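You operate a simulated robot arm through the tools that you are given. There is no shell and no other tool.

You are at the controls of a simulated two-armed robot. One attempt, no reset.

## Task
Grip the red tab in the vice and sand its burr off.
Fine: orange block; vice open again, tab and block back where they were. Set down upright: what you pick out. What is to be rubbed or washed off counts as gone when no trace of it is left.

Only the result counts: the job must be done as asked and must still hold three seconds after the hand-in. Knocking over, shifting, dropping, spilling or breaking anything else fails it.

## Robot
Two 7-joint arms with two-finger parallel grippers on one trunk that stands fixed in place. Base frame: the origin is at the foot of the trunk, x ahead of it, y to its left, z up. Lengths are in m, angles in rad, forces in N, time in s.
The left shoulder is at [0.05, 0.177, 1.204], the right one opposite. With the tool pointing down near the work surface each hand reaches from about 0.22 to 0.7 m from the base axis, measured 20 degrees to its own side. Payload 3.43 kg a hand.
The TCP of each hand is the grasp point between the finger pads, 0.034 m short of the fingertips. In the tool frame z runs along the fingers and y along their closing line. Largest opening 0.128 m; finger width 0.024, thickness 0.012; the body of the gripper, 0.048 by 0.13 m, starts 0.096 m behind the TCP.
Orientation is that of the tool frame in the base frame, as a unit quaternion [x, y, z, w]. With the fingers straight down and closing along the base's y, the tool's x points along the base's -x, its y along +y and its z along -z.

## Interface
- The arms move only by the tool apply_moves. It takes "left_commands", "right_commands" or both (then of equal length, played together; a hand with none holds still); each is a list of rows, each an object of numbers (a shift or turn left out is 0, a gripper value left out holds the last): "grip": the finger opening in m, from 0 to 0.128; "x", "y", "z": the shift along the tool's x, y, z in units of 250 mm (1.0 is 250 mm); "ax", "ay", "az": the turn, a rotation vector about the tool's x, y, z in units of 120 degrees (1.0 is 120 degrees). In form: [{"grip": .., "x": .., "y": .., "z": .., "ax": .., "ay": .., "az": ..}, ...]. A call has 1 to 20 rows; each row is the pose to reach, as a shift and turn from the pose commanded when the call began, along the tool's axes at that moment. A call with a number of a shift or a turn outside -1 to 1 is refused whole. Rows are played at 5 a second. More than 0.05 m and 0.15 rad between two rows, or a gripper value outside its range, and nothing of the call is played. Where a pose cannot be reached the arm comes as near as it can. A force on the tool above 40 N (or 10 N above the force at the start of the call, whichever is more), or a blocked arm, ends the call early, and 0.2 s more pass. The fingers move at their own pace (about 0.108 m/s each) and stop on an object; they squeeze with about 21 N. The grip force told is the motor's: it shows also when the fingers shut on nothing. Time passes only in rows, and 0.2 s behind the last, so rows that repeat a pose let the fingers close. It gives the time, the measured TCP pose, the force on the tool (base axes), the opening and the grip force at its end, in the units of the frame above (readings bear some noise), with the torque about the TCP (base axes, N m) and any sound that the robot's microphone picked up.
- Cameras (640 x 400 px; columns grow to the right, rows downward): "scene" is now at [0.1498, 0.0408, 1.3693]; the picture's right is [0.48, -0.88, 0.00], its down [-0.47, -0.26, -0.84] and it looks along [0.74, 0.41, -0.53] (base axes); focal length 303 px, centre (320, 200). "left" rides on the left gripper at [0.076, 0.011, -0.16] in its tool frame; the picture's right is [-0.15, 0.99, 0.00], its down [-0.88, -0.13, -0.46] and it looks along [-0.45, -0.07, 0.89] (tool axes); focal length 234 px, centre (320, 200). "right" rides on the right gripper at [0.076, -0.011, -0.16] in its tool frame; the picture's right is [0.15, 0.99, 0.00], its down [-0.88, 0.13, -0.46] and it looks along [-0.45, 0.07, 0.89] (tool axes); focal length 234 px, centre (320, 200).
- camera(camera): a new picture of that camera. The clock stands still meanwhile.
- move_column(by): slides the trunk up (or, below 0, down) by that many m; the arms and the scene camera ride with it, the base frame stays. It gives what a move gives, with no picture.
- turn_head(pan, tilt): turns the head with the scene camera to pan (to the left, within 1.396 rad either way) and tilt (down, from -0.506 to 1.204), counted from straight ahead of the robot. It gives what a move gives.
- probe_pixels(camera, pixels): for up to 12 pixels [column, row] of the newest picture of that camera ("zoom" is the newest enlarged one), the place [x, y, z] in the base frame of the surface seen there, good to about 0.003 m. The clock stands still meanwhile.
- close_up(camera, box): a new picture of the part [left, top, right, bottom] of that camera's present view, enlarged. The clock stands still meanwhile.
- finish_job(): hands the job in; it is judged then, once.

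Leave the grippers open and the arms clear of the work at the hand-in unless told otherwise.

The tools are called after "Call:" by a JSON object that holds its "method" and its "body". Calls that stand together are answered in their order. apply_moves: Moves the arms, as the interface text tells. Its arguments: {"type":"object","properties":{"left_commands":{"type":"array"},"right_commands":{"type":"array"}},"required":[]} The other tools are called the same way: move_column (by) slides the trunk up or down; turn_head (pan, tilt) turns the head that bears the scene camera; camera (camera) takes a picture; probe_pixels (camera, pixels) gives the place of the surface under pixels of a picture; close_up (camera, box) takes an enlarged picture of a part of a camera's view; finish_job () hands the job in.

At the start:

```text
time_s: 0.0
left_ee_pos: [0.3012, 0.3759, 1.2297]
left_orientation: [-0.002, 1.0, 0.0, 0.001]
left_contact_force: [-0.1, -0.3, -0.6]
left_ft_torque: [0.01, 0.02, 0.04]
left_grip_width: 0.1279
left_gripper_force: 0.2
right_ee_pos: [0.367, 0.0601, 1.2248]
right_orientation: [0.0, 1.0, 0.001, 0.0]
right_contact_force: [0.2, 0.3, 0.4]
right_ft_torque: [0.01, -0.01, 0.01]
right_grip_width: 0.128
right_gripper_force: 0.0
trunk travel left (down, up): [-0.375, 0.026]
head pan, tilt: [0.501, 0.564]
```

scene: 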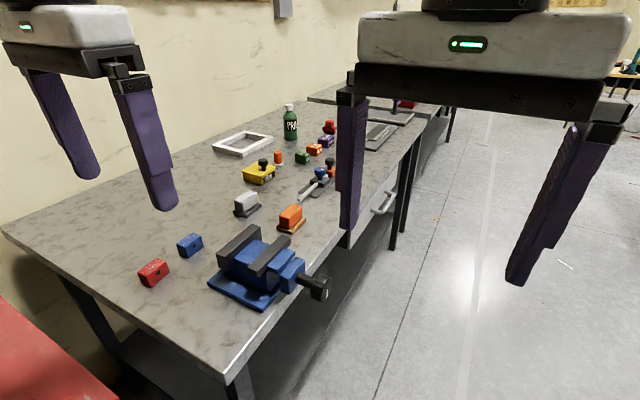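
right: 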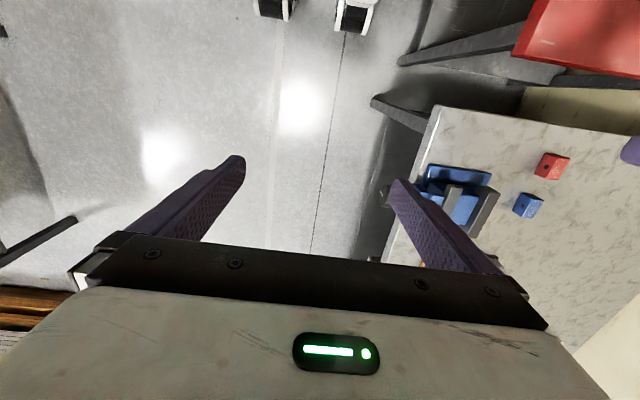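
left: 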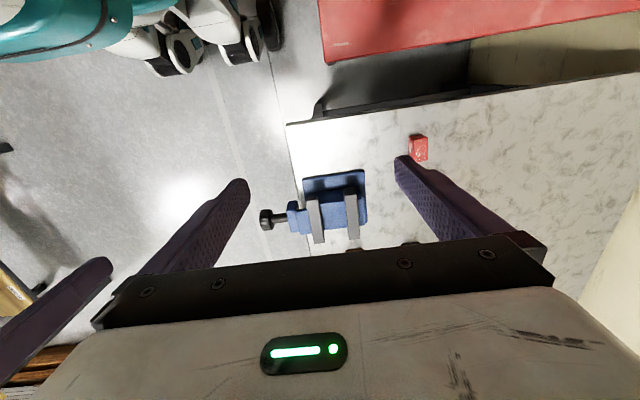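

I see a bench with a blue vice (about pixel 260,270), a red tab (153,272), a blue tab (190,245), an orange block (291,218) and a grey block (247,204). I'll enlarge the work area first to see the details.

Call:
{"method": "close_up", "body": {"camera": "scene", "box": [120, 180, 340, 318]}}

Call:
{"method": "close_up", "body": {"camera": "scene", "box": [200, 90, 440, 240]}}

Call:
{"method": "close_up", "body": {"camera": "left", "box": [240, 110, 480, 260]}}

```text
2.90 times, centred on (230, 249) of scene
```

zoom: 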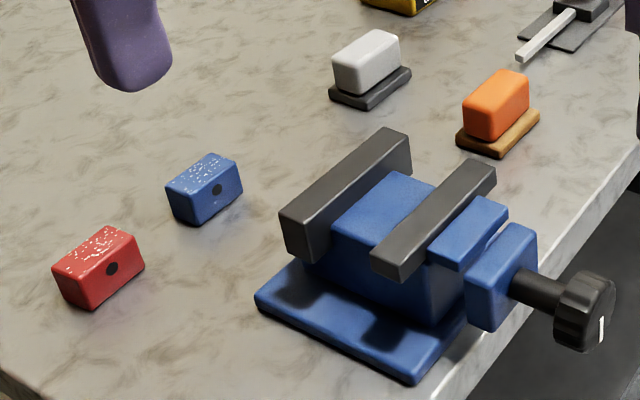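

```text
2.67 times, centred on (320, 165) of scene
```

zoom: 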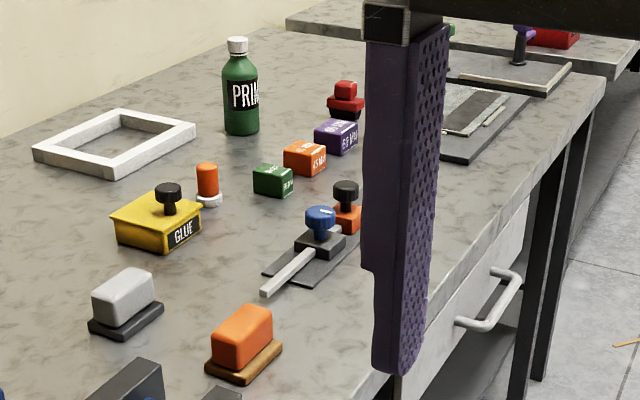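

```text
2.67 times, centred on (360, 185) of left
```

zoom: 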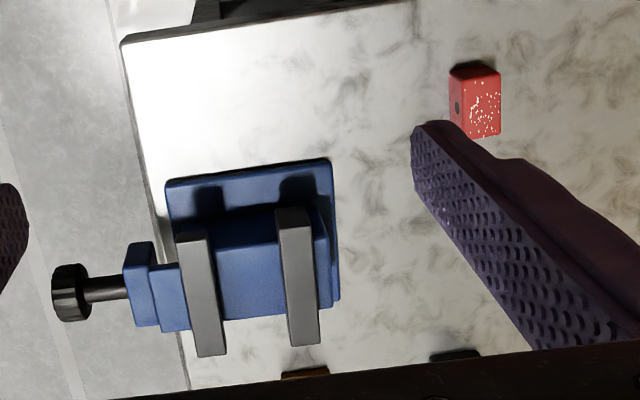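

Burr specks are on top of the red tab, and the vice's knob sticks out over the near edge. I'll probe the key points in the scene view: tabs, vice parts, block, table.

Call:
{"method": "camera", "body": {"camera": "scene"}}

Call:
{"method": "probe_pixels", "body": {"camera": "scene", "pixels": [[153, 266], [143, 280], [190, 240], [240, 243], [270, 255], [252, 256], [291, 213], [247, 200], [320, 287], [292, 272], [229, 290], [180, 300]]}}

Call:
{"method": "close_up", "body": {"camera": "scene", "box": [200, 210, 340, 298]}}

```text
taken
```

scene: 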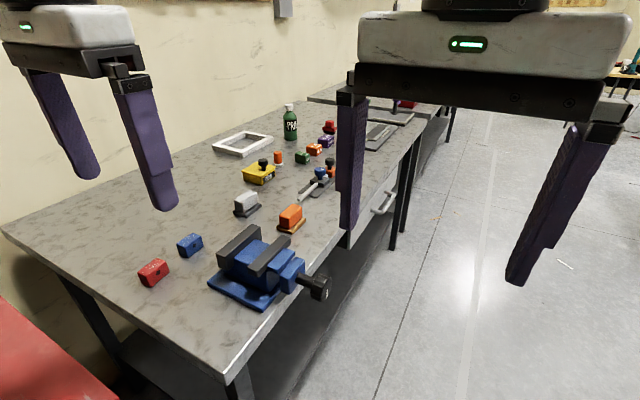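

```text
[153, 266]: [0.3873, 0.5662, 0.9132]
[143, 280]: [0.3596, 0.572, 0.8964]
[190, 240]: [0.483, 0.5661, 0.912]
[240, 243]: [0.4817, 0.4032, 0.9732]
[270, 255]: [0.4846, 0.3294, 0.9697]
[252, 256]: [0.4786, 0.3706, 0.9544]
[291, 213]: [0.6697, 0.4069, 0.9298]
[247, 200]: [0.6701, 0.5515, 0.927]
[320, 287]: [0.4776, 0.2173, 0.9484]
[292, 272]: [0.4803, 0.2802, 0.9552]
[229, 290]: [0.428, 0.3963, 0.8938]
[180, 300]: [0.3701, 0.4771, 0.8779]
```

```text
4.55 times, centred on (270, 254) of scene
```

zoom: 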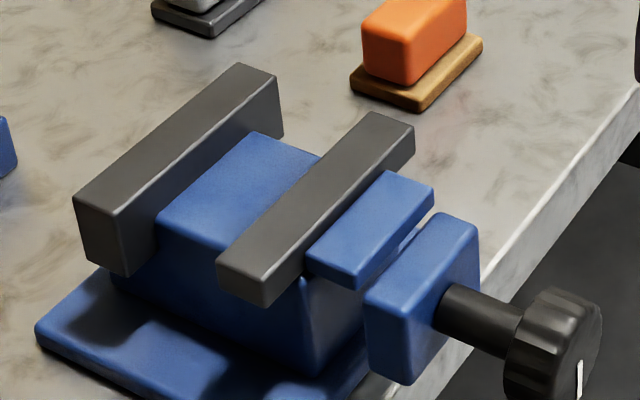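

Table is at about z 0.878, the tab top at about 0.913, vice bed top about 0.954 and jaw tops about 0.971. I'll enlarge the orange block, the tab and the knob more to get their shapes.

Call:
{"method": "close_up", "body": {"camera": "scene", "box": [266, 196, 316, 238]}}

Call:
{"method": "close_up", "body": {"camera": "scene", "box": [130, 250, 180, 292]}}

Call:
{"method": "close_up", "body": {"camera": "scene", "box": [280, 255, 340, 305]}}

```text
9.52 times, centred on (291, 217) of scene
```

zoom: 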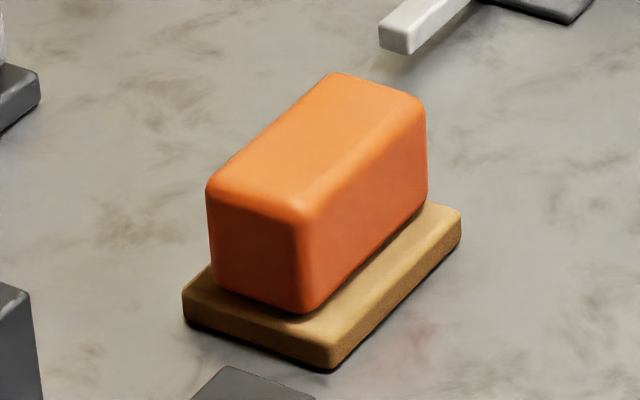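

```text
9.52 times, centred on (155, 271) of scene
```

zoom: 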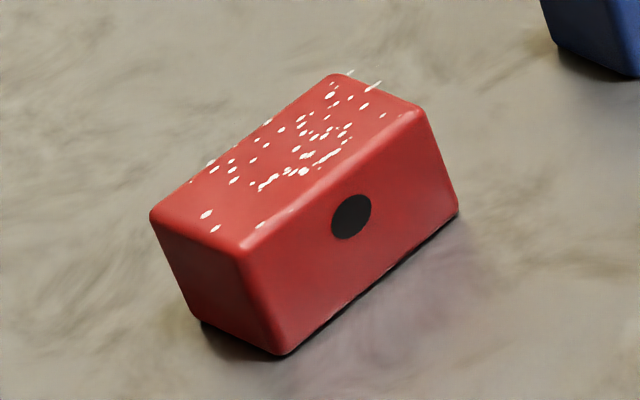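

```text
8.00 times, centred on (310, 280) of scene
```

zoom: 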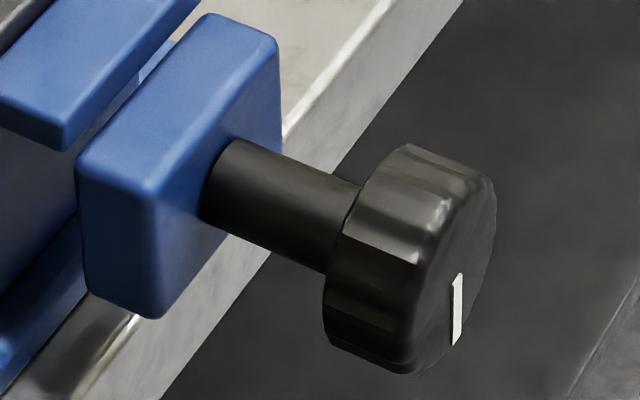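

Now probing the knob enlarged picture for its centre, radius and length.

Call:
{"method": "probe_pixels", "body": {"camera": "zoom", "pixels": [[440, 280], [460, 310], [480, 220], [425, 355], [410, 160], [370, 210], [345, 330], [290, 185], [240, 165], [200, 100], [150, 200], [60, 100]]}}

Call:
{"method": "close_up", "body": {"camera": "scene", "box": [205, 215, 305, 305]}}

```text
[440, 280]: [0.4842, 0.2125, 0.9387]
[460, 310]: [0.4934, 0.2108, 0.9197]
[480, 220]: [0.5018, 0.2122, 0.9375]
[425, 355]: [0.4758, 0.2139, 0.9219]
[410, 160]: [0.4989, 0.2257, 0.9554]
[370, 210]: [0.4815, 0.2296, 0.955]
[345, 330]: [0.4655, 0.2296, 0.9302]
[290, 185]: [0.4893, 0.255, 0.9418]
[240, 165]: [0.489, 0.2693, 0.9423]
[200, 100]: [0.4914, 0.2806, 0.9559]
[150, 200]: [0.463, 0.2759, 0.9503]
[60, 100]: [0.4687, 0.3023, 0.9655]
```

```text
4.44 times, centred on (255, 260) of scene
```

zoom: 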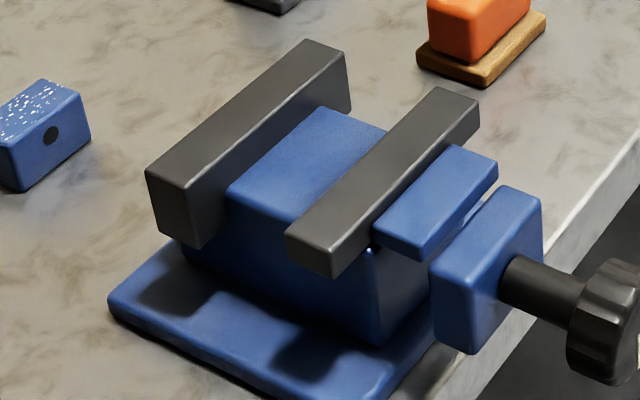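

Knob axis looks to be near x 0.487, z 0.935, with its face at y 0.212. Now probing the jaw edges and bed in this enlarged view.

Call:
{"method": "probe_pixels", "body": {"camera": "zoom", "pixels": [[155, 175], [190, 185], [325, 50], [345, 60], [345, 85], [292, 232], [330, 245], [440, 93], [472, 108], [250, 190], [320, 125], [365, 140]]}}

Call:
{"method": "probe_pixels", "body": {"camera": "zoom", "pixels": [[310, 225], [280, 205], [410, 225], [485, 165], [450, 160], [120, 300], [370, 390], [215, 220], [440, 260], [520, 200], [300, 180], [340, 260]]}}

```text
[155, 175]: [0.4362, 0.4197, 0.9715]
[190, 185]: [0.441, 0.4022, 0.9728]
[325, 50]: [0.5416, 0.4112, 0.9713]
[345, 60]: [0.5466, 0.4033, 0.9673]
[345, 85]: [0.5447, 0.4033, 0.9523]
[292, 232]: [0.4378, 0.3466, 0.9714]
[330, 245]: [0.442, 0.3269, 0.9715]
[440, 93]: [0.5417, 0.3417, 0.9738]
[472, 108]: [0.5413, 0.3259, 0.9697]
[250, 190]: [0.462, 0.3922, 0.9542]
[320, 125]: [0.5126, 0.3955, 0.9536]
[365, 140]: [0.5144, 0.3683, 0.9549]
```

```text
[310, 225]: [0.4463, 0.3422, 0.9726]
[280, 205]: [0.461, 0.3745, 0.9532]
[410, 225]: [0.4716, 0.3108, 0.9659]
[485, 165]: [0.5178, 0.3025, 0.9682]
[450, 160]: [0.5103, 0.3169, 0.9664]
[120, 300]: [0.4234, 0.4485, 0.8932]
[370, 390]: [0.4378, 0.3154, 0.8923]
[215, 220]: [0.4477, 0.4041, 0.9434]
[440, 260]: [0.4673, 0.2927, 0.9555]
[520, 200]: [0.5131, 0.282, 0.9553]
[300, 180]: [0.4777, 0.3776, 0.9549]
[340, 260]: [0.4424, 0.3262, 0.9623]
```

Jaw gap runs from about y 0.346 to 0.402 (56 mm), jaws along x from 0.435 to 0.548. Next, I'll bring the left hand over near the red tab (0.385, 0.57) at safe height to look at it from above.

Call:
{"method": "apply_moves", "body": {"left_commands": [{"x": -0.006, "y": 0.118, "z": 0.103}, {"x": -0.011, "y": 0.237, "z": 0.206}, {"x": -0.017, "y": 0.355, "z": 0.309}, {"x": -0.023, "y": 0.473, "z": 0.411}, {"x": -0.029, "y": 0.591, "z": 0.514}, {"x": -0.034, "y": 0.71, "z": 0.617}, {"x": -0.04, "y": 0.828, "z": 0.72}, {"x": -0.04, "y": 0.828, "z": 0.72}]}}

Call:
{"method": "camera", "body": {"camera": "left"}}

Call:
{"method": "camera", "body": {"camera": "scene"}}

```text
time_s: 1.8
left_ee_pos: [0.3115, 0.5839, 1.0491]
left_orientation: [-0.001, 1.0, 0.0, 0.0]
left_contact_force: [0.5, 0.8, 1.2]
left_ft_torque: [0.0, 0.0, -0.04]
left_grip_width: 0.1279
left_gripper_force: 0.0
right_ee_pos: [0.3675, 0.0597, 1.2239]
right_orientation: [0.0, 1.0, 0.001, 0.001]
right_contact_force: [-0.2, -1.1, -0.3]
right_ft_torque: [0.03, 0.01, -0.01]
right_grip_width: 0.1279
right_gripper_force: 0.0
trunk travel left (down, up): [-0.375, 0.026]
head pan, tilt: [0.501, 0.564]
```

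```text
taken
```

left: 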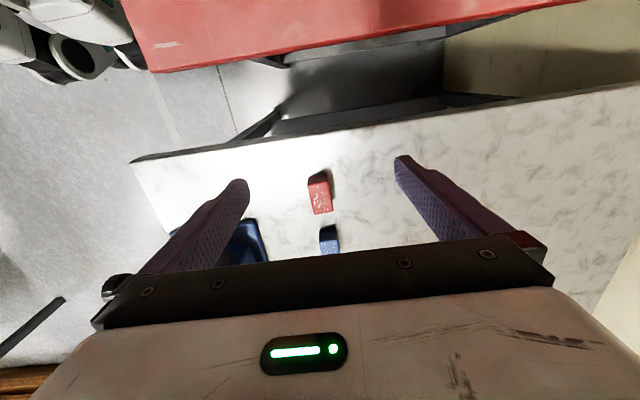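

```text
taken
```

scene: 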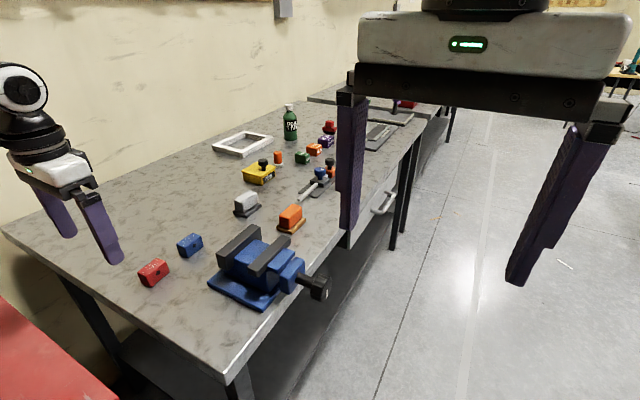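

The tab is at (320,192) in the left camera. Enlarging it.

Call:
{"method": "close_up", "body": {"camera": "left", "box": [290, 160, 354, 224]}}

```text
6.25 times, centred on (322, 192) of left
```

zoom: 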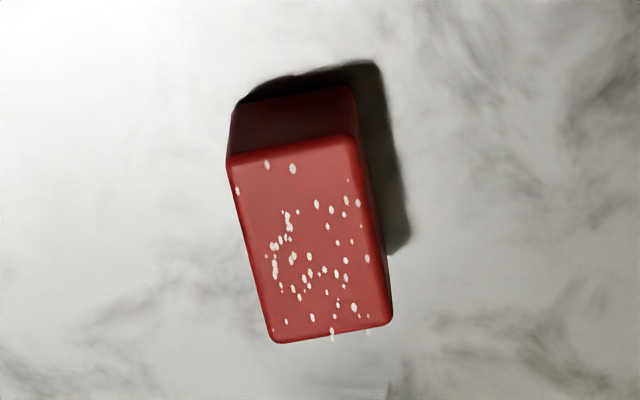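

Call:
{"method": "probe_pixels", "body": {"camera": "zoom", "pixels": [[235, 168], [350, 145], [278, 336], [385, 318], [312, 250], [240, 110], [345, 95], [160, 300], [450, 200], [330, 333], [257, 250], [365, 235]]}}

```text
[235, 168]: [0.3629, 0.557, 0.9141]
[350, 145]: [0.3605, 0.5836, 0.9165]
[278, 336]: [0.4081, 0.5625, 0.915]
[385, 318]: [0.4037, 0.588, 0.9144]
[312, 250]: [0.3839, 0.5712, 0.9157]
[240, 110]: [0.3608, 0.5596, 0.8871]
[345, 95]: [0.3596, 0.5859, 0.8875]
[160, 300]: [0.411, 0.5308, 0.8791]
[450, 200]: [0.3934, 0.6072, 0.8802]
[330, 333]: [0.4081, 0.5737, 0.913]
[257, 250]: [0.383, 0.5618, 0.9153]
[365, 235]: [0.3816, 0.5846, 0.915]
```

The red tab is about 50 × 30 mm, 36 mm tall, centred at about (0.384, 0.573), with its long side turned about 7° from x. I'll turn the left hand so its fingers close along the tab's long side (so the jaws' sides stay free), narrow the opening to 0.08 to stay clear of the blue tab, and stop above the tab.

Call:
{"method": "apply_moves", "body": {"left_commands": [{"grip": 0.08, "x": -0.029, "y": -0.004, "az": 0.0694}, {"x": -0.058, "y": -0.008, "az": 0.1388}, {"x": -0.087, "y": -0.012, "az": 0.2082}, {"x": -0.116, "y": -0.016, "az": 0.2776}, {"x": -0.145, "y": -0.02, "az": 0.347}, {"x": -0.174, "y": -0.024, "az": 0.4164}, {"x": -0.203, "y": -0.028, "az": 0.4858}, {"x": -0.232, "y": -0.032, "az": 0.5552}, {"x": -0.261, "y": -0.036, "az": 0.6246}, {"x": -0.291, "y": -0.04, "az": 0.694}, {"x": -0.291, "y": -0.04, "z": 0.1, "az": 0.694}, {"x": -0.291, "y": -0.04, "z": 0.196, "az": 0.694}, {"x": -0.291, "y": -0.04, "z": 0.196, "az": 0.694}]}}

Call:
{"method": "camera", "body": {"camera": "left"}}

Call:
{"method": "camera", "body": {"camera": "scene"}}

```text
time_s: 4.6
left_ee_pos: [0.3837, 0.572, 0.9997]
left_orientation: [0.664, 0.748, 0.0, 0.001]
left_contact_force: [-0.1, -0.5, 0.4]
left_ft_torque: [0.0, -0.01, -0.02]
left_grip_width: 0.08
left_gripper_force: 0.1
right_ee_pos: [0.3673, 0.0616, 1.226]
right_orientation: [-0.001, 1.0, 0.001, -0.001]
right_contact_force: [0.6, 0.4, -0.8]
right_ft_torque: [0.02, 0.01, 0.02]
right_grip_width: 0.128
right_gripper_force: 0.0
trunk travel left (down, up): [-0.375, 0.026]
head pan, tilt: [0.501, 0.564]
```

```text
taken
```

left: 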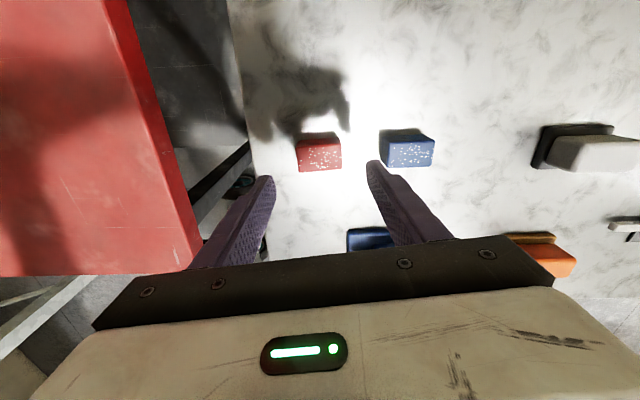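

```text
taken
```

scene: 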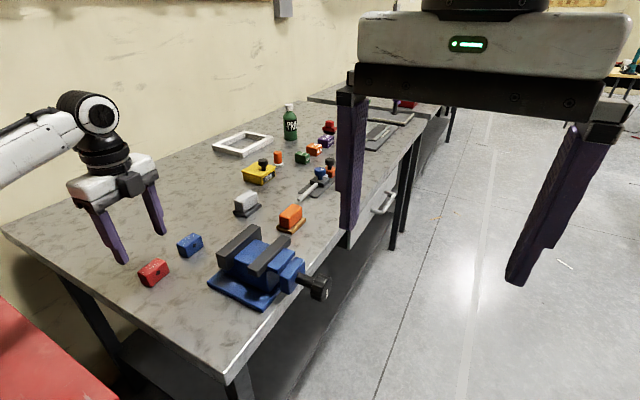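

The hand is over the tab. I'll enlarge the tab and neighbours in the left view for an accurate centre, edges and the fingers' relation to them.

Call:
{"method": "close_up", "body": {"camera": "left", "box": [280, 115, 450, 215]}}

Call:
{"method": "probe_pixels", "body": {"camera": "left", "pixels": [[297, 147], [341, 145], [301, 171], [341, 168], [320, 158], [297, 139], [340, 137], [390, 144], [433, 142], [392, 166], [431, 164], [360, 180]]}}

```text
3.76 times, centred on (365, 165) of left
```

zoom: 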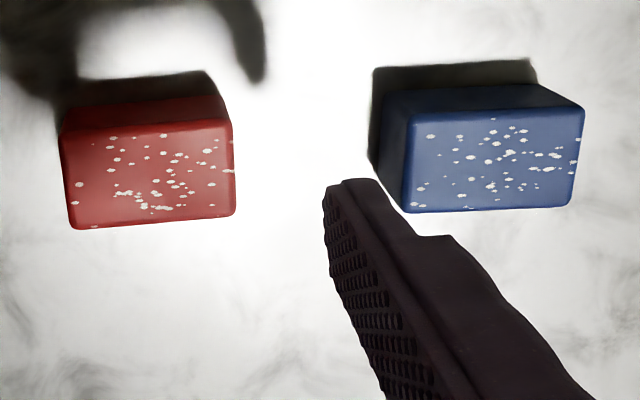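

```text
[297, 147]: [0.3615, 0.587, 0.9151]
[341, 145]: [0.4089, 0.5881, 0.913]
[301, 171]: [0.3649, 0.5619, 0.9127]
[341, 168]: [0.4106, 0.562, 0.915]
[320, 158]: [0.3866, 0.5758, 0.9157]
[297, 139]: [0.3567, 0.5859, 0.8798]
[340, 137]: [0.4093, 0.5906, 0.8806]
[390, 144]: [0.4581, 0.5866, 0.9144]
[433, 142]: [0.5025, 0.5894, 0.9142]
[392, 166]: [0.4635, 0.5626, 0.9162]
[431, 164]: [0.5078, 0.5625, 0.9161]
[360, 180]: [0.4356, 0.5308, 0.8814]
```

Probing the corners of the red tab's top in the enlarged picture.

Call:
{"method": "probe_pixels", "body": {"camera": "zoom", "pixels": [[66, 140], [228, 122], [74, 225], [232, 211], [100, 137], [190, 127], [100, 222], [200, 215], [68, 180], [231, 170], [150, 175], [400, 145]]}}

```text
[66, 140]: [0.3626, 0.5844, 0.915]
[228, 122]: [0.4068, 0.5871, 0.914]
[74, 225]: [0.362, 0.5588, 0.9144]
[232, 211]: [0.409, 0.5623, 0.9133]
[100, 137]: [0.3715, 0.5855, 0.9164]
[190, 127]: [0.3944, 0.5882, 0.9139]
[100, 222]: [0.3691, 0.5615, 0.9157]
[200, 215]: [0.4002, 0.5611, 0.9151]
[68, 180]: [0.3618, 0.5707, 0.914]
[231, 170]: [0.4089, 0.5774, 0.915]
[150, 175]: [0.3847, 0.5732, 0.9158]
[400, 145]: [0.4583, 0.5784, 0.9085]
```

Estimates of the tab's yaw vary from 3° to 7°, so I'll take a sharper enlargement to settle it before gripping.

Call:
{"method": "close_up", "body": {"camera": "left", "box": [288, 128, 352, 178]}}

Call:
{"method": "close_up", "body": {"camera": "scene", "box": [130, 250, 180, 292]}}

```text
8.00 times, centred on (320, 153) of left
```

zoom: 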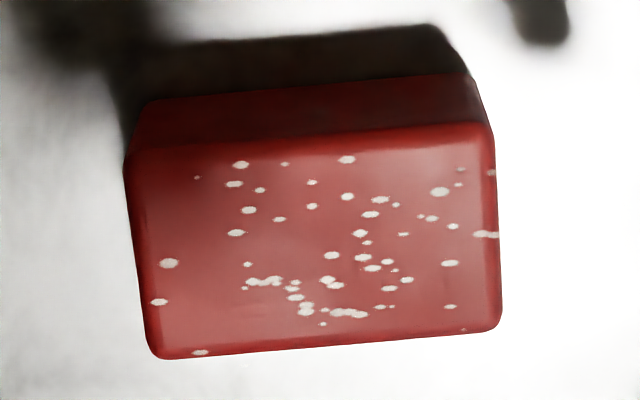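

```text
9.52 times, centred on (155, 271) of scene
```

zoom: 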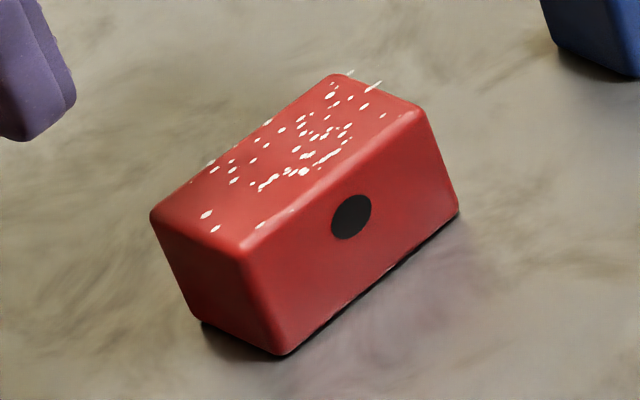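

Ray geometry gives centre ≈ (0.383, 0.5735) and yaw ≈ 3–4°. I'll straighten the hand to 4°, descend so the tips stop ~4 mm above the table, and close on the tab's ends.

Call:
{"method": "apply_moves", "body": {"left_commands": [{"grip": 0.08, "z": 0.1, "y": -0.002, "az": 0.0225}, {"z": 0.2, "y": -0.002, "az": 0.0225}, {"z": 0.3, "y": -0.002, "az": 0.0225}, {"z": 0.335, "y": -0.002, "az": 0.0225}, {"z": 0.335, "y": -0.002, "az": 0.0225}]}}

Call:
{"method": "camera", "body": {"camera": "left"}}

Call:
{"method": "close_up", "body": {"camera": "scene", "box": [90, 200, 230, 300]}}

```text
time_s: 5.8
left_ee_pos: [0.3845, 0.5727, 0.915]
left_orientation: [0.681, 0.732, 0.001, 0.001]
left_contact_force: [0.7, 0.4, 0.4]
left_ft_torque: [0.01, 0.03, -0.01]
left_grip_width: 0.08
left_gripper_force: 0.1
right_ee_pos: [0.3672, 0.0608, 1.2253]
right_orientation: [0.0, 1.0, 0.001, 0.0]
right_contact_force: [-0.1, -0.1, 0.1]
right_ft_torque: [0.01, -0.01, -0.01]
right_grip_width: 0.1279
right_gripper_force: 0.0
trunk travel left (down, up): [-0.375, 0.026]
head pan, tilt: [0.501, 0.564]
```

```text
taken
```

left: 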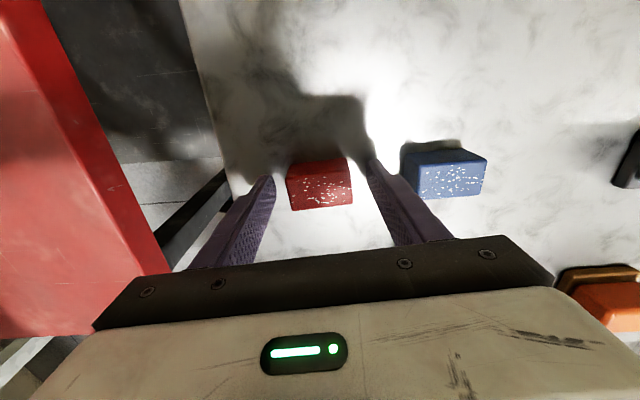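

```text
4.00 times, centred on (160, 250) of scene
```

zoom: 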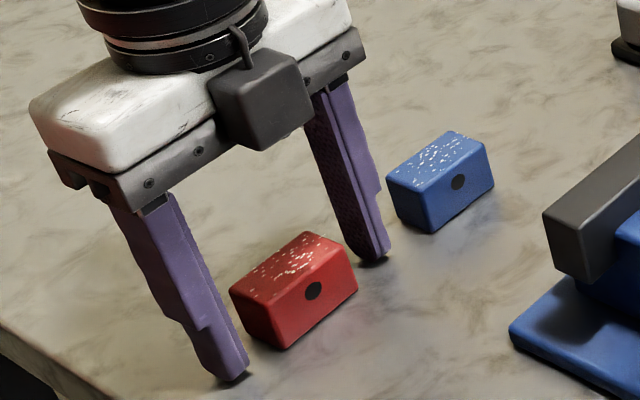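

The fingers straddle the tab, which sits about 2 mm nearer the left finger. I'll shift 2 mm along −x and close.

Call:
{"method": "apply_moves", "body": {"left_commands": [{"grip": 0.08, "y": -0.008}, {"grip": 0.06, "y": -0.008}, {"grip": 0.052, "y": -0.008}, {"grip": 0.045, "y": -0.008}, {"grip": 0.03, "y": -0.008}, {"grip": 0.03, "y": -0.008}]}}

Call:
{"method": "camera", "body": {"camera": "left"}}

Call:
{"method": "close_up", "body": {"camera": "scene", "box": [90, 200, 230, 300]}}

```text
time_s: 7.2
left_ee_pos: [0.3821, 0.5731, 0.916]
left_orientation: [0.682, 0.732, 0.0, 0.0]
left_contact_force: [0.1, -0.6, -0.4]
left_ft_torque: [-0.01, 0.0, 0.02]
left_grip_width: 0.0491
left_gripper_force: 21.3
right_ee_pos: [0.3678, 0.0592, 1.2247]
right_orientation: [0.001, 1.0, 0.001, 0.0]
right_contact_force: [0.2, -0.7, -0.1]
right_ft_torque: [0.03, 0.01, 0.01]
right_grip_width: 0.1284
right_gripper_force: 0.1
trunk travel left (down, up): [-0.375, 0.026]
head pan, tilt: [0.501, 0.564]
```

```text
taken
```

left: 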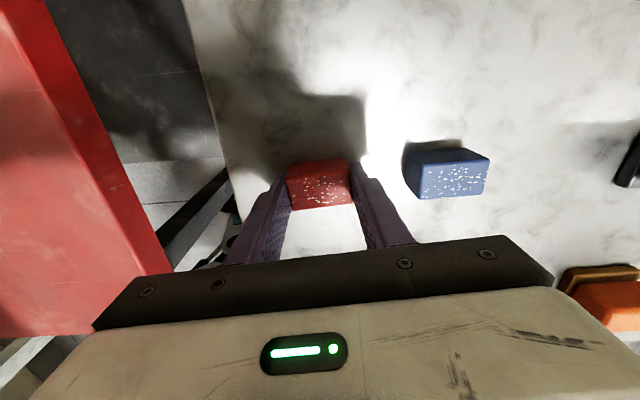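

```text
4.00 times, centred on (160, 250) of scene
```

zoom: 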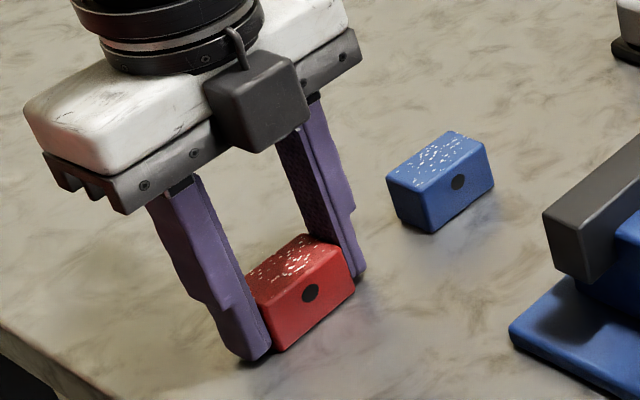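

Tab is held (49 mm opening, 21 N); I note the grasp pose: (0.3815, 0.5727), yaw 4°, for its return. Now I lift it 13 cm and carry it over the vice, hovering above the gap at about (0.488, 0.384).

Call:
{"method": "apply_moves", "body": {"left_commands": [{"grip": 0.03, "z": -0.1}, {"z": -0.25}, {"z": -0.4}, {"z": -0.52}, {"x": -0.131, "y": 0.062, "z": -0.52, "az": 0.006}, {"x": -0.261, "y": 0.124, "z": -0.52, "az": 0.011}, {"x": -0.392, "y": 0.186, "z": -0.52, "az": 0.017}, {"x": -0.523, "y": 0.248, "z": -0.52, "az": 0.022}, {"x": -0.653, "y": 0.31, "z": -0.52, "az": 0.028}, {"x": -0.784, "y": 0.3726, "z": -0.52, "az": 0.0333}, {"x": -0.784, "y": 0.3726, "z": -0.52, "az": 0.0333}]}}

Call:
{"method": "camera", "body": {"camera": "left"}}

Call:
{"method": "camera", "body": {"camera": "scene"}}

Call:
{"method": "camera", "body": {"camera": "right"}}

```text
time_s: 9.6
left_ee_pos: [0.4896, 0.3827, 1.0444]
left_orientation: [0.707, 0.708, 0.0, 0.0]
left_contact_force: [1.6, -0.4, -0.7]
left_ft_torque: [0.0, -0.03, 0.0]
left_grip_width: 0.0491
left_gripper_force: 20.4
right_ee_pos: [0.3671, 0.0603, 1.2246]
right_orientation: [0.0, 1.0, 0.001, 0.0]
right_contact_force: [0.0, 0.6, -0.4]
right_ft_torque: [0.02, -0.01, -0.01]
right_grip_width: 0.1279
right_gripper_force: 0.0
trunk travel left (down, up): [-0.375, 0.026]
head pan, tilt: [0.501, 0.564]
```

```text
taken
```

left: 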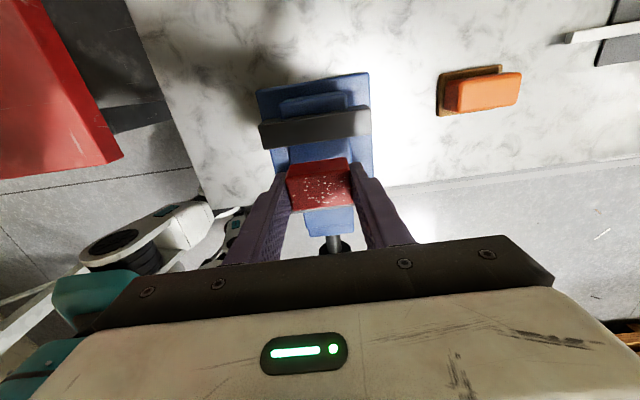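

```text
taken
```

scene: 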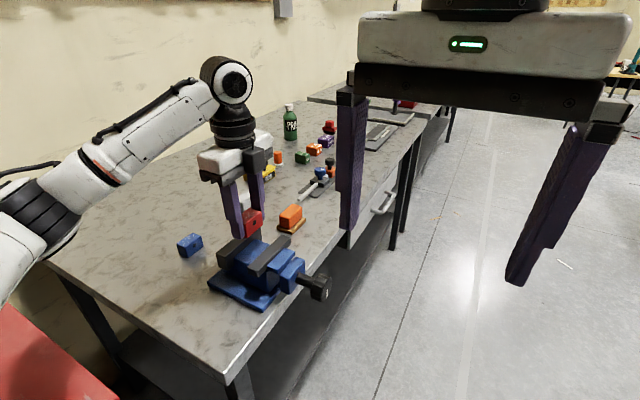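

```text
taken
```

right: 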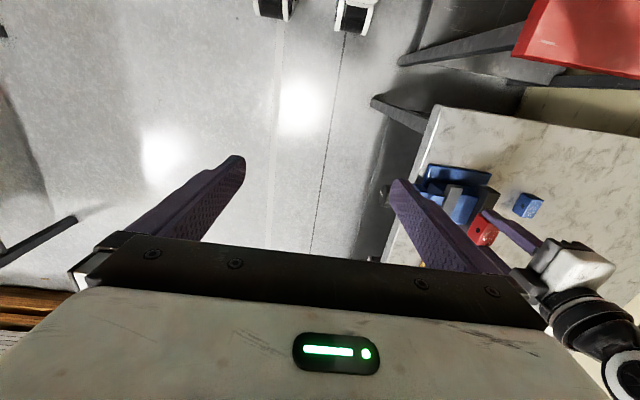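

The tab hovers over the gap; the left camera sees the fixed jaw at (315,128). I'll enlarge it to check the vice's yaw and the jaw's faces, and look from the scene camera too.

Call:
{"method": "close_up", "body": {"camera": "left", "box": [245, 65, 385, 165]}}

Call:
{"method": "close_up", "body": {"camera": "scene", "box": [200, 180, 340, 310]}}

```text
4.00 times, centred on (315, 115) of left
```

zoom: 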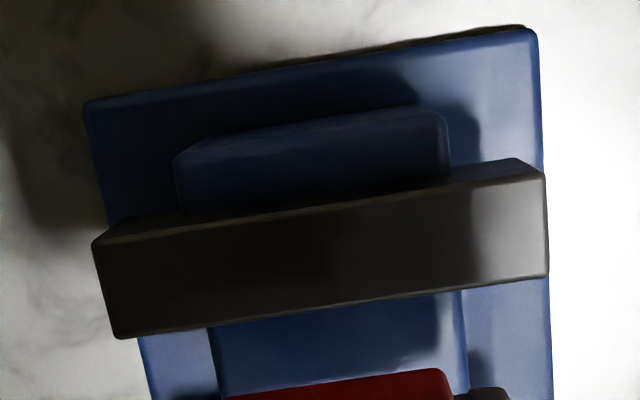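

```text
3.08 times, centred on (270, 245) of scene
```

zoom: 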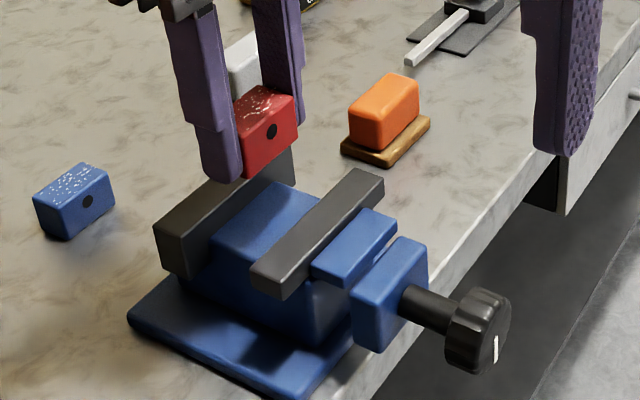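

The vice is square with the base axes; the tab has ~4 mm clearance to the fixed jaw and ~22 mm to the moving jaw. I lower it slowly to just above the bed.

Call:
{"method": "apply_moves", "body": {"left_commands": [{"z": 0.05}, {"z": 0.1}, {"z": 0.15}, {"z": 0.18}, {"z": 0.2}, {"z": 0.208}]}}

Call:
{"method": "close_up", "body": {"camera": "scene", "box": [210, 200, 330, 300]}}

Call:
{"method": "close_up", "body": {"camera": "left", "box": [235, 90, 405, 240]}}

```text
time_s: 11.0
left_ee_pos: [0.4895, 0.3837, 0.9945]
left_orientation: [0.707, 0.707, 0.001, 0.001]
left_contact_force: [-0.9, 0.1, -1.5]
left_ft_torque: [-0.04, -0.03, 0.05]
left_grip_width: 0.0489
left_gripper_force: 21.0
right_ee_pos: [0.3678, 0.0611, 1.2244]
right_orientation: [-0.001, 1.0, 0.001, 0.0]
right_contact_force: [0.4, 0.2, -0.6]
right_ft_torque: [0.01, -0.03, 0.0]
right_grip_width: 0.1278
right_gripper_force: 0.1
trunk travel left (down, up): [-0.375, 0.026]
head pan, tilt: [0.501, 0.564]
```

```text
4.00 times, centred on (270, 250) of scene
```

zoom: 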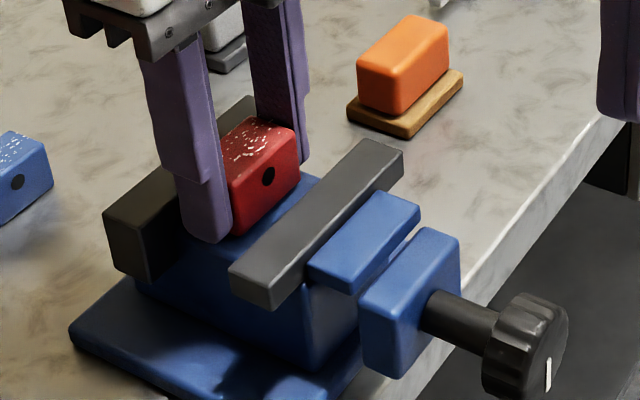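

```text
2.67 times, centred on (320, 165) of left
```

zoom: 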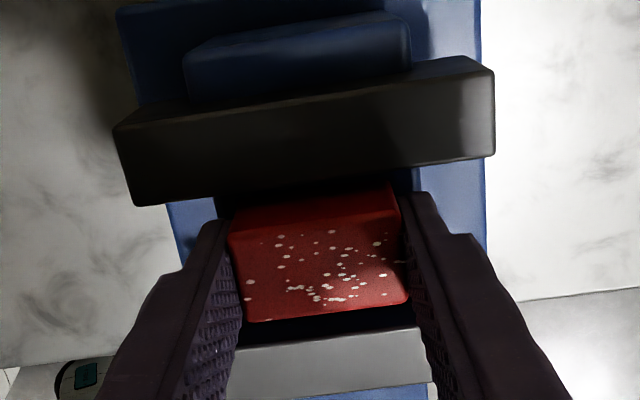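

The tab is between the jaws just above the bed. I go down in small steps watching the vertical force.

Call:
{"method": "apply_moves", "body": {"left_commands": [{"z": 0.004}, {"z": 0.008}, {"z": 0.008}]}}

```text
time_s: 11.8
left_ee_pos: [0.4882, 0.3844, 0.9922]
left_orientation: [0.707, 0.707, -0.001, 0.0]
left_contact_force: [-1.2, -0.6, 0.2]
left_ft_torque: [0.01, 0.03, 0.02]
left_grip_width: 0.049
left_gripper_force: 20.8
right_ee_pos: [0.3684, 0.0604, 1.2245]
right_orientation: [0.0, 1.0, 0.001, 0.0]
right_contact_force: [1.0, -0.8, 0.0]
right_ft_torque: [0.02, 0.03, 0.01]
right_grip_width: 0.128
right_gripper_force: 0.0
trunk travel left (down, up): [-0.375, 0.026]
head pan, tilt: [0.501, 0.564]
```

No contact yet. Another 2 mm in small steps.

Call:
{"method": "apply_moves", "body": {"left_commands": [{"z": 0.004}, {"z": 0.008}, {"z": 0.008}]}}

```text
time_s: 12.6
left_ee_pos: [0.4901, 0.3828, 0.9912]
left_orientation: [0.707, 0.708, 0.001, 0.001]
left_contact_force: [-0.3, 0.8, 7.2]
left_ft_torque: [0.04, 0.16, -0.03]
left_grip_width: 0.0492
left_gripper_force: 20.8
right_ee_pos: [0.3666, 0.0611, 1.2238]
right_orientation: [0.0, 1.0, 0.0, 0.001]
right_contact_force: [0.5, -0.2, 0.7]
right_ft_torque: [-0.02, -0.02, 0.02]
right_grip_width: 0.1281
right_gripper_force: 0.1
trunk travel left (down, up): [-0.375, 0.026]
head pan, tilt: [0.501, 0.564]
```

The tab is resting on the bed (7 N up). I ease off, open the fingers a little, and lift the hand straight up.

Call:
{"method": "apply_moves", "body": {"left_commands": [{"z": -0.006}, {"grip": 0.052, "z": -0.006}, {"grip": 0.072, "z": -0.006}, {"grip": 0.072, "z": -0.006}, {"z": -0.1}, {"z": -0.25}, {"z": -0.4}, {"z": -0.55}]}}

Call:
{"method": "close_up", "body": {"camera": "left", "box": [235, 90, 405, 240]}}

Call:
{"method": "close_up", "body": {"camera": "scene", "box": [210, 200, 330, 300]}}

```text
time_s: 14.4
left_ee_pos: [0.4888, 0.3852, 1.1277]
left_orientation: [0.707, 0.707, 0.0, -0.001]
left_contact_force: [-0.8, 0.8, -0.3]
left_ft_torque: [0.02, 0.0, 0.02]
left_grip_width: 0.0719
left_gripper_force: 0.1
right_ee_pos: [0.3675, 0.0609, 1.2251]
right_orientation: [0.0, 1.0, 0.001, 0.001]
right_contact_force: [0.3, -0.7, 1.1]
right_ft_torque: [0.02, -0.02, 0.0]
right_grip_width: 0.1277
right_gripper_force: 0.0
trunk travel left (down, up): [-0.375, 0.026]
head pan, tilt: [0.501, 0.564]
```

```text
2.67 times, centred on (320, 165) of left
```

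zoom: 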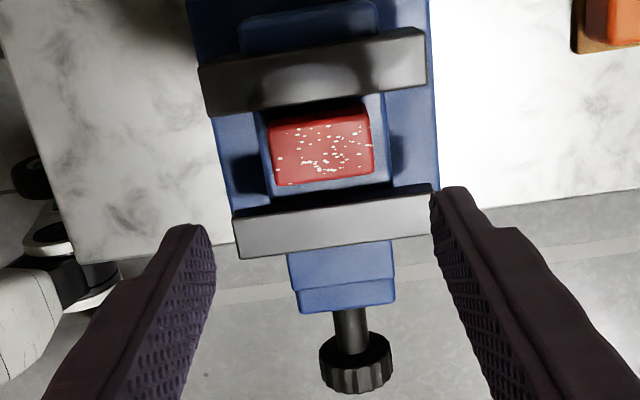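

```text
4.00 times, centred on (270, 250) of scene
```

zoom: 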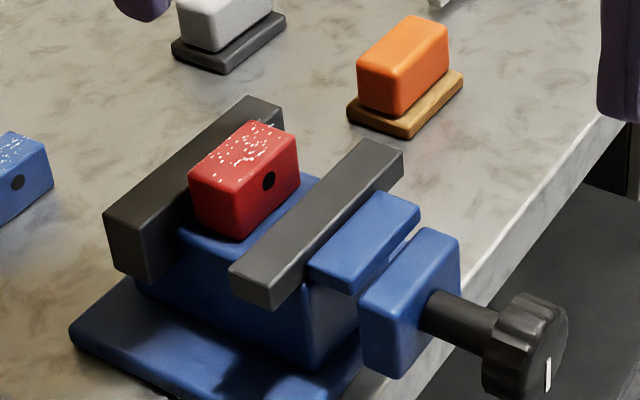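

The tab stands free on the bed next to the fixed jaw; the left camera has a good view down on the jaws, so the left hand stays there as a lookout. Next the right hand swings to point along +y (toward the knob), well clear of the bench.

Call:
{"method": "apply_moves", "body": {"right_commands": [{"grip": 0.06, "x": -0.0435, "y": -0.0038, "z": 0.0727, "ax": -0.0682}, {"x": -0.087, "y": -0.0076, "z": 0.1454, "ax": -0.1364}, {"x": -0.1305, "y": -0.0114, "z": 0.2181, "ax": -0.2046}, {"x": -0.174, "y": -0.0152, "z": 0.2908, "ax": -0.2728}, {"x": -0.2175, "y": -0.019, "z": 0.3635, "ax": -0.341}, {"x": -0.261, "y": -0.0228, "z": 0.4362, "ax": -0.4092}, {"x": -0.3045, "y": -0.0266, "z": 0.5089, "ax": -0.4774}, {"x": -0.348, "y": -0.0304, "z": 0.5816, "ax": -0.5456}, {"x": -0.3915, "y": -0.0342, "z": 0.6543, "ax": -0.6138}, {"x": -0.435, "y": -0.038, "z": 0.727, "ax": -0.682}, {"x": -0.478, "y": -0.042, "z": 0.8, "ax": -0.75}, {"x": -0.478, "y": -0.042, "z": 0.8, "ax": -0.75}]}}

Call:
{"method": "camera", "body": {"camera": "scene"}}

Call:
{"method": "camera", "body": {"camera": "right"}}

```text
time_s: 17.0
left_ee_pos: [0.4897, 0.3838, 1.1263]
left_orientation: [0.707, 0.708, 0.0, 0.0]
left_contact_force: [0.0, -0.6, 0.9]
left_ft_torque: [0.04, 0.01, 0.0]
left_grip_width: 0.0719
left_gripper_force: 0.0
right_ee_pos: [0.4872, 0.0497, 1.0236]
right_orientation: [0.001, 0.706, 0.709, 0.0]
right_contact_force: [0.5, -0.2, 0.3]
right_ft_torque: [0.0, -0.02, -0.01]
right_grip_width: 0.06
right_gripper_force: 0.1
trunk travel left (down, up): [-0.375, 0.026]
head pan, tilt: [0.501, 0.564]
```

```text
taken
```

scene: 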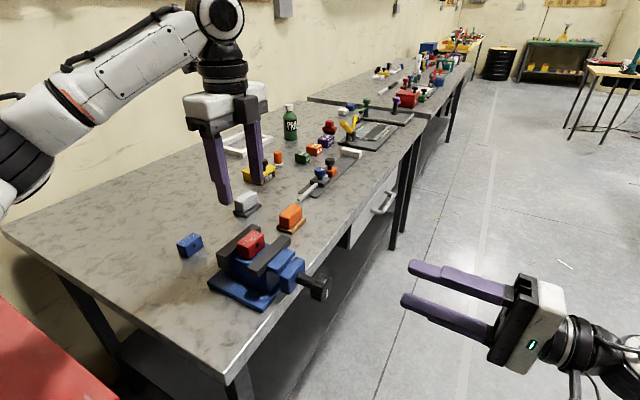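

```text
taken
```

right: 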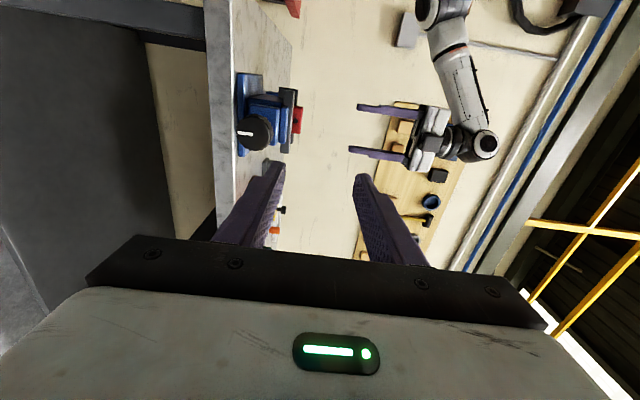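

The right hand now points along +y. The right camera sees the knob at (253,133). I'll enlarge it and probe its face and rim for the axis.

Call:
{"method": "close_up", "body": {"camera": "right", "box": [215, 60, 315, 180]}}

Call:
{"method": "close_up", "body": {"camera": "scene", "box": [280, 255, 340, 305]}}

```text
3.33 times, centred on (265, 120) of right
```

zoom: 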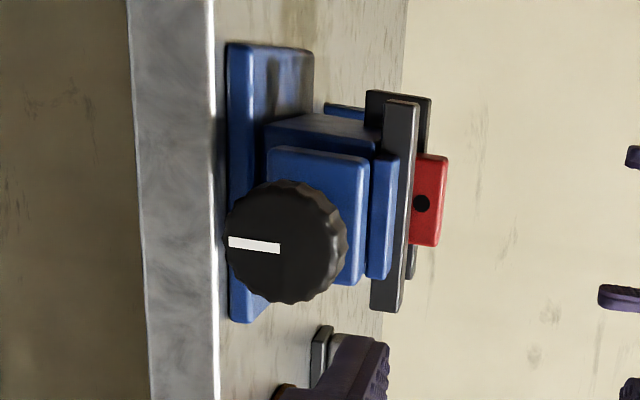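

```text
8.00 times, centred on (310, 280) of scene
```

zoom: 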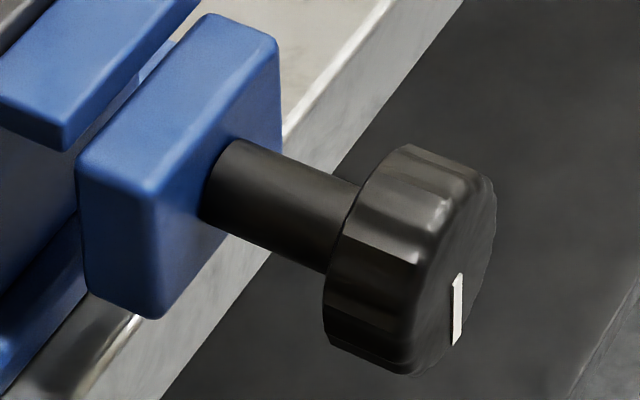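

Mark points straight down; knob centre works out to x 0.487, z 0.934, diameter ≈ 42–44 mm. I'll probe the table's front edge beside it in the scene enlargement to know the finger clearance.

Call:
{"method": "probe_pixels", "body": {"camera": "zoom", "pixels": [[345, 108], [330, 95], [360, 130], [130, 330], [395, 60], [420, 200], [440, 290], [345, 290], [355, 190], [270, 250], [215, 160], [285, 120]]}}

```text
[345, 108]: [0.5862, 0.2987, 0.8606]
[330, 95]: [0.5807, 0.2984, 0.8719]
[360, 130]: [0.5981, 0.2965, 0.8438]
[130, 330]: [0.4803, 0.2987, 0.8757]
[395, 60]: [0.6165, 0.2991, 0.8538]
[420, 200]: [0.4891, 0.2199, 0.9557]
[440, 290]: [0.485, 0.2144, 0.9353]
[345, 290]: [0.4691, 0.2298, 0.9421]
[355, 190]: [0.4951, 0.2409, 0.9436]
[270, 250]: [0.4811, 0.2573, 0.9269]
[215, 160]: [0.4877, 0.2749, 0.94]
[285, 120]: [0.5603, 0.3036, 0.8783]
```

The table's front edge is at y ≈ 0.299, so the knob is free all around. I bring the right hand in line with the knob, tips still short of it, pre-rolled −60° so I have room for a long clockwise stroke.

Call:
{"method": "apply_moves", "body": {"right_commands": [{"grip": 0.064, "y": -0.0453, "z": 0.05, "az": -0.0625}, {"y": -0.0905, "z": 0.1, "az": -0.125}, {"y": -0.1358, "z": 0.15, "az": -0.1875}, {"y": -0.181, "z": 0.2, "az": -0.25}, {"y": -0.2263, "z": 0.25, "az": -0.3125}, {"y": -0.2715, "z": 0.3, "az": -0.375}, {"y": -0.3168, "z": 0.35, "az": -0.4375}, {"y": -0.362, "z": 0.4, "az": -0.5}, {"y": -0.362, "z": 0.4, "az": -0.5}]}}

Call:
{"method": "camera", "body": {"camera": "right"}}

Call:
{"method": "camera", "body": {"camera": "scene"}}

```text
time_s: 19.0
left_ee_pos: [0.4887, 0.3855, 1.128]
left_orientation: [0.706, 0.708, 0.001, 0.0]
left_contact_force: [0.3, -0.5, -0.2]
left_ft_torque: [-0.03, 0.0, 0.01]
left_grip_width: 0.072
left_gripper_force: 0.1
right_ee_pos: [0.4745, 0.1676, 1.0039]
right_orientation: [-0.141, 0.737, 0.621, 0.227]
right_contact_force: [-0.1, -0.3, 0.8]
right_ft_torque: [0.01, 0.0, -0.01]
right_grip_width: 0.064
right_gripper_force: 0.0
right hand out of reach, approached as far as the arm can: row 2, 3, 4, 5, 6, 7, 8, 9
trunk travel left (down, up): [-0.375, 0.026]
head pan, tilt: [0.501, 0.564]
```

```text
taken
```

right: 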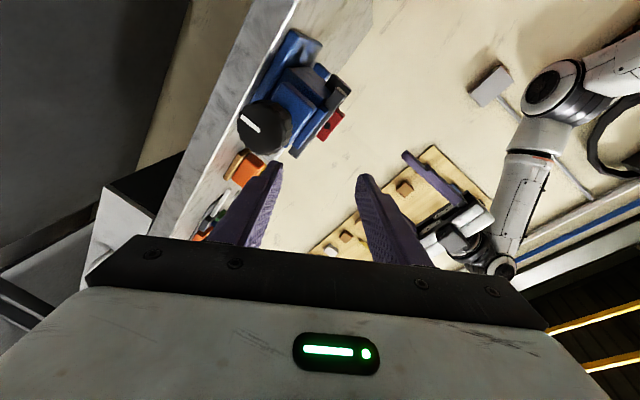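

```text
taken
```

scene: 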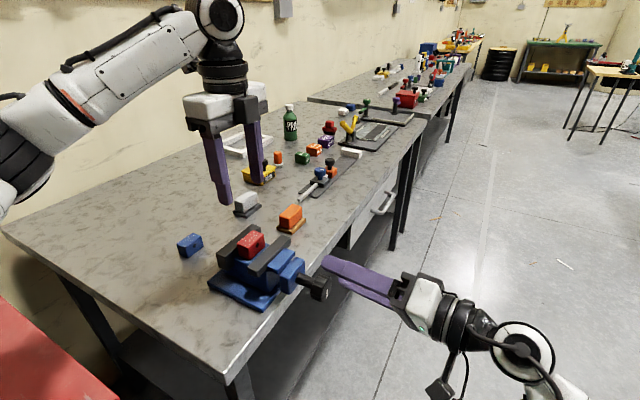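

The pre-roll is beyond the arm's reach; it stopped at (0.4745, 0.168, 1.004), touching nothing. I'll roll back +60° and see where the hand ends up.

Call:
{"method": "apply_moves", "body": {"right_commands": [{"az": 0.0625}, {"az": 0.125}, {"az": 0.1875}, {"az": 0.25}, {"az": 0.3125}, {"az": 0.375}, {"az": 0.4375}, {"az": 0.5}, {"az": 0.5}]}}

Call:
{"method": "camera", "body": {"camera": "scene"}}

```text
time_s: 21.0
left_ee_pos: [0.4887, 0.3853, 1.1268]
left_orientation: [0.707, 0.707, 0.001, 0.001]
left_contact_force: [-0.1, 0.0, -0.3]
left_ft_torque: [-0.01, 0.03, -0.01]
left_grip_width: 0.0718
left_gripper_force: 0.1
right_ee_pos: [0.4737, 0.1675, 1.0049]
right_orientation: [0.248, 0.708, 0.651, -0.116]
right_contact_force: [-0.2, 0.3, -0.2]
right_ft_torque: [0.01, -0.01, -0.01]
right_grip_width: 0.0639
right_gripper_force: 0.0
trunk travel left (down, up): [-0.375, 0.026]
head pan, tilt: [0.501, 0.564]
```

```text
taken
```

scene: 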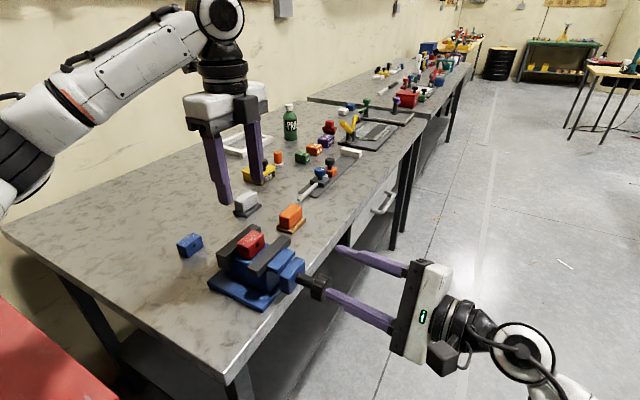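

The hand kept its clipped place and rolled freely the other way, so roll range is on the positive side. I'll pull back a little, straighten the tool to point exactly along +y at roll +30°, and line up with the knob axis.

Call:
{"method": "apply_moves", "body": {"right_commands": [{"x": -0.032, "y": -0.005, "z": -0.157}, {"x": -0.08, "y": -0.06, "z": -0.14, "ax": -0.0036, "ay": 0.024}, {"x": -0.125, "y": -0.115, "z": -0.13, "ax": -0.0071, "ay": 0.048}, {"x": -0.17, "y": -0.17, "z": -0.115, "ax": -0.0107, "ay": 0.072}, {"x": -0.2125, "y": -0.2235, "z": -0.103, "ax": -0.0142, "ay": 0.0962}, {"x": -0.2125, "y": -0.2235, "z": -0.103, "ax": -0.0142, "ay": 0.0962}]}}

Call:
{"method": "camera", "body": {"camera": "right"}}

Call:
{"method": "camera", "body": {"camera": "scene"}}

```text
time_s: 22.4
left_ee_pos: [0.489, 0.3855, 1.1264]
left_orientation: [0.706, 0.708, 0.0, 0.0]
left_contact_force: [-0.8, 0.1, -0.1]
left_ft_torque: [-0.02, 0.02, 0.0]
left_grip_width: 0.0719
left_gripper_force: 0.0
right_ee_pos: [0.4867, 0.13, 0.9326]
right_orientation: [0.183, 0.683, 0.684, -0.182]
right_contact_force: [-1.1, -0.7, -0.1]
right_ft_torque: [-0.02, 0.0, -0.02]
right_grip_width: 0.0638
right_gripper_force: 0.1
trunk travel left (down, up): [-0.375, 0.026]
head pan, tilt: [0.501, 0.564]
```

```text
taken
```

right: 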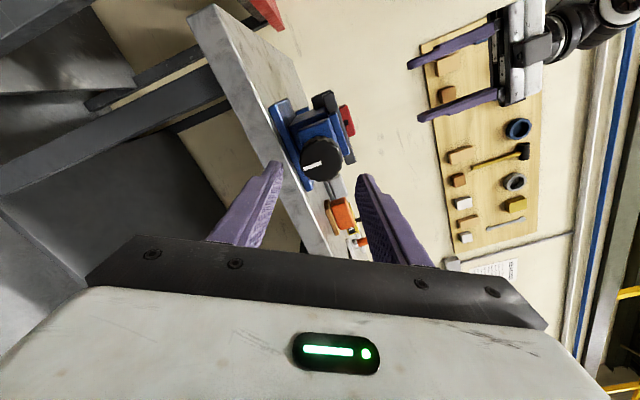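

```text
taken
```

scene: 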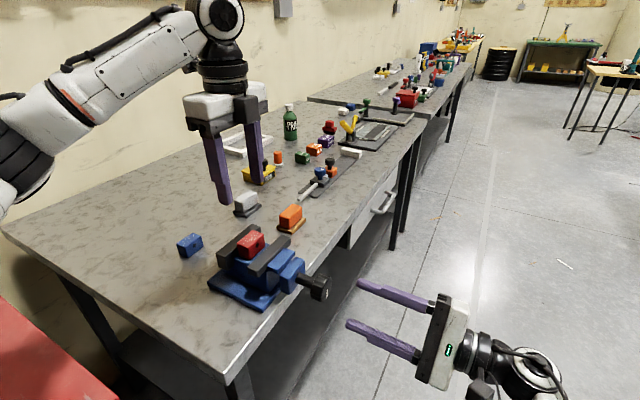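

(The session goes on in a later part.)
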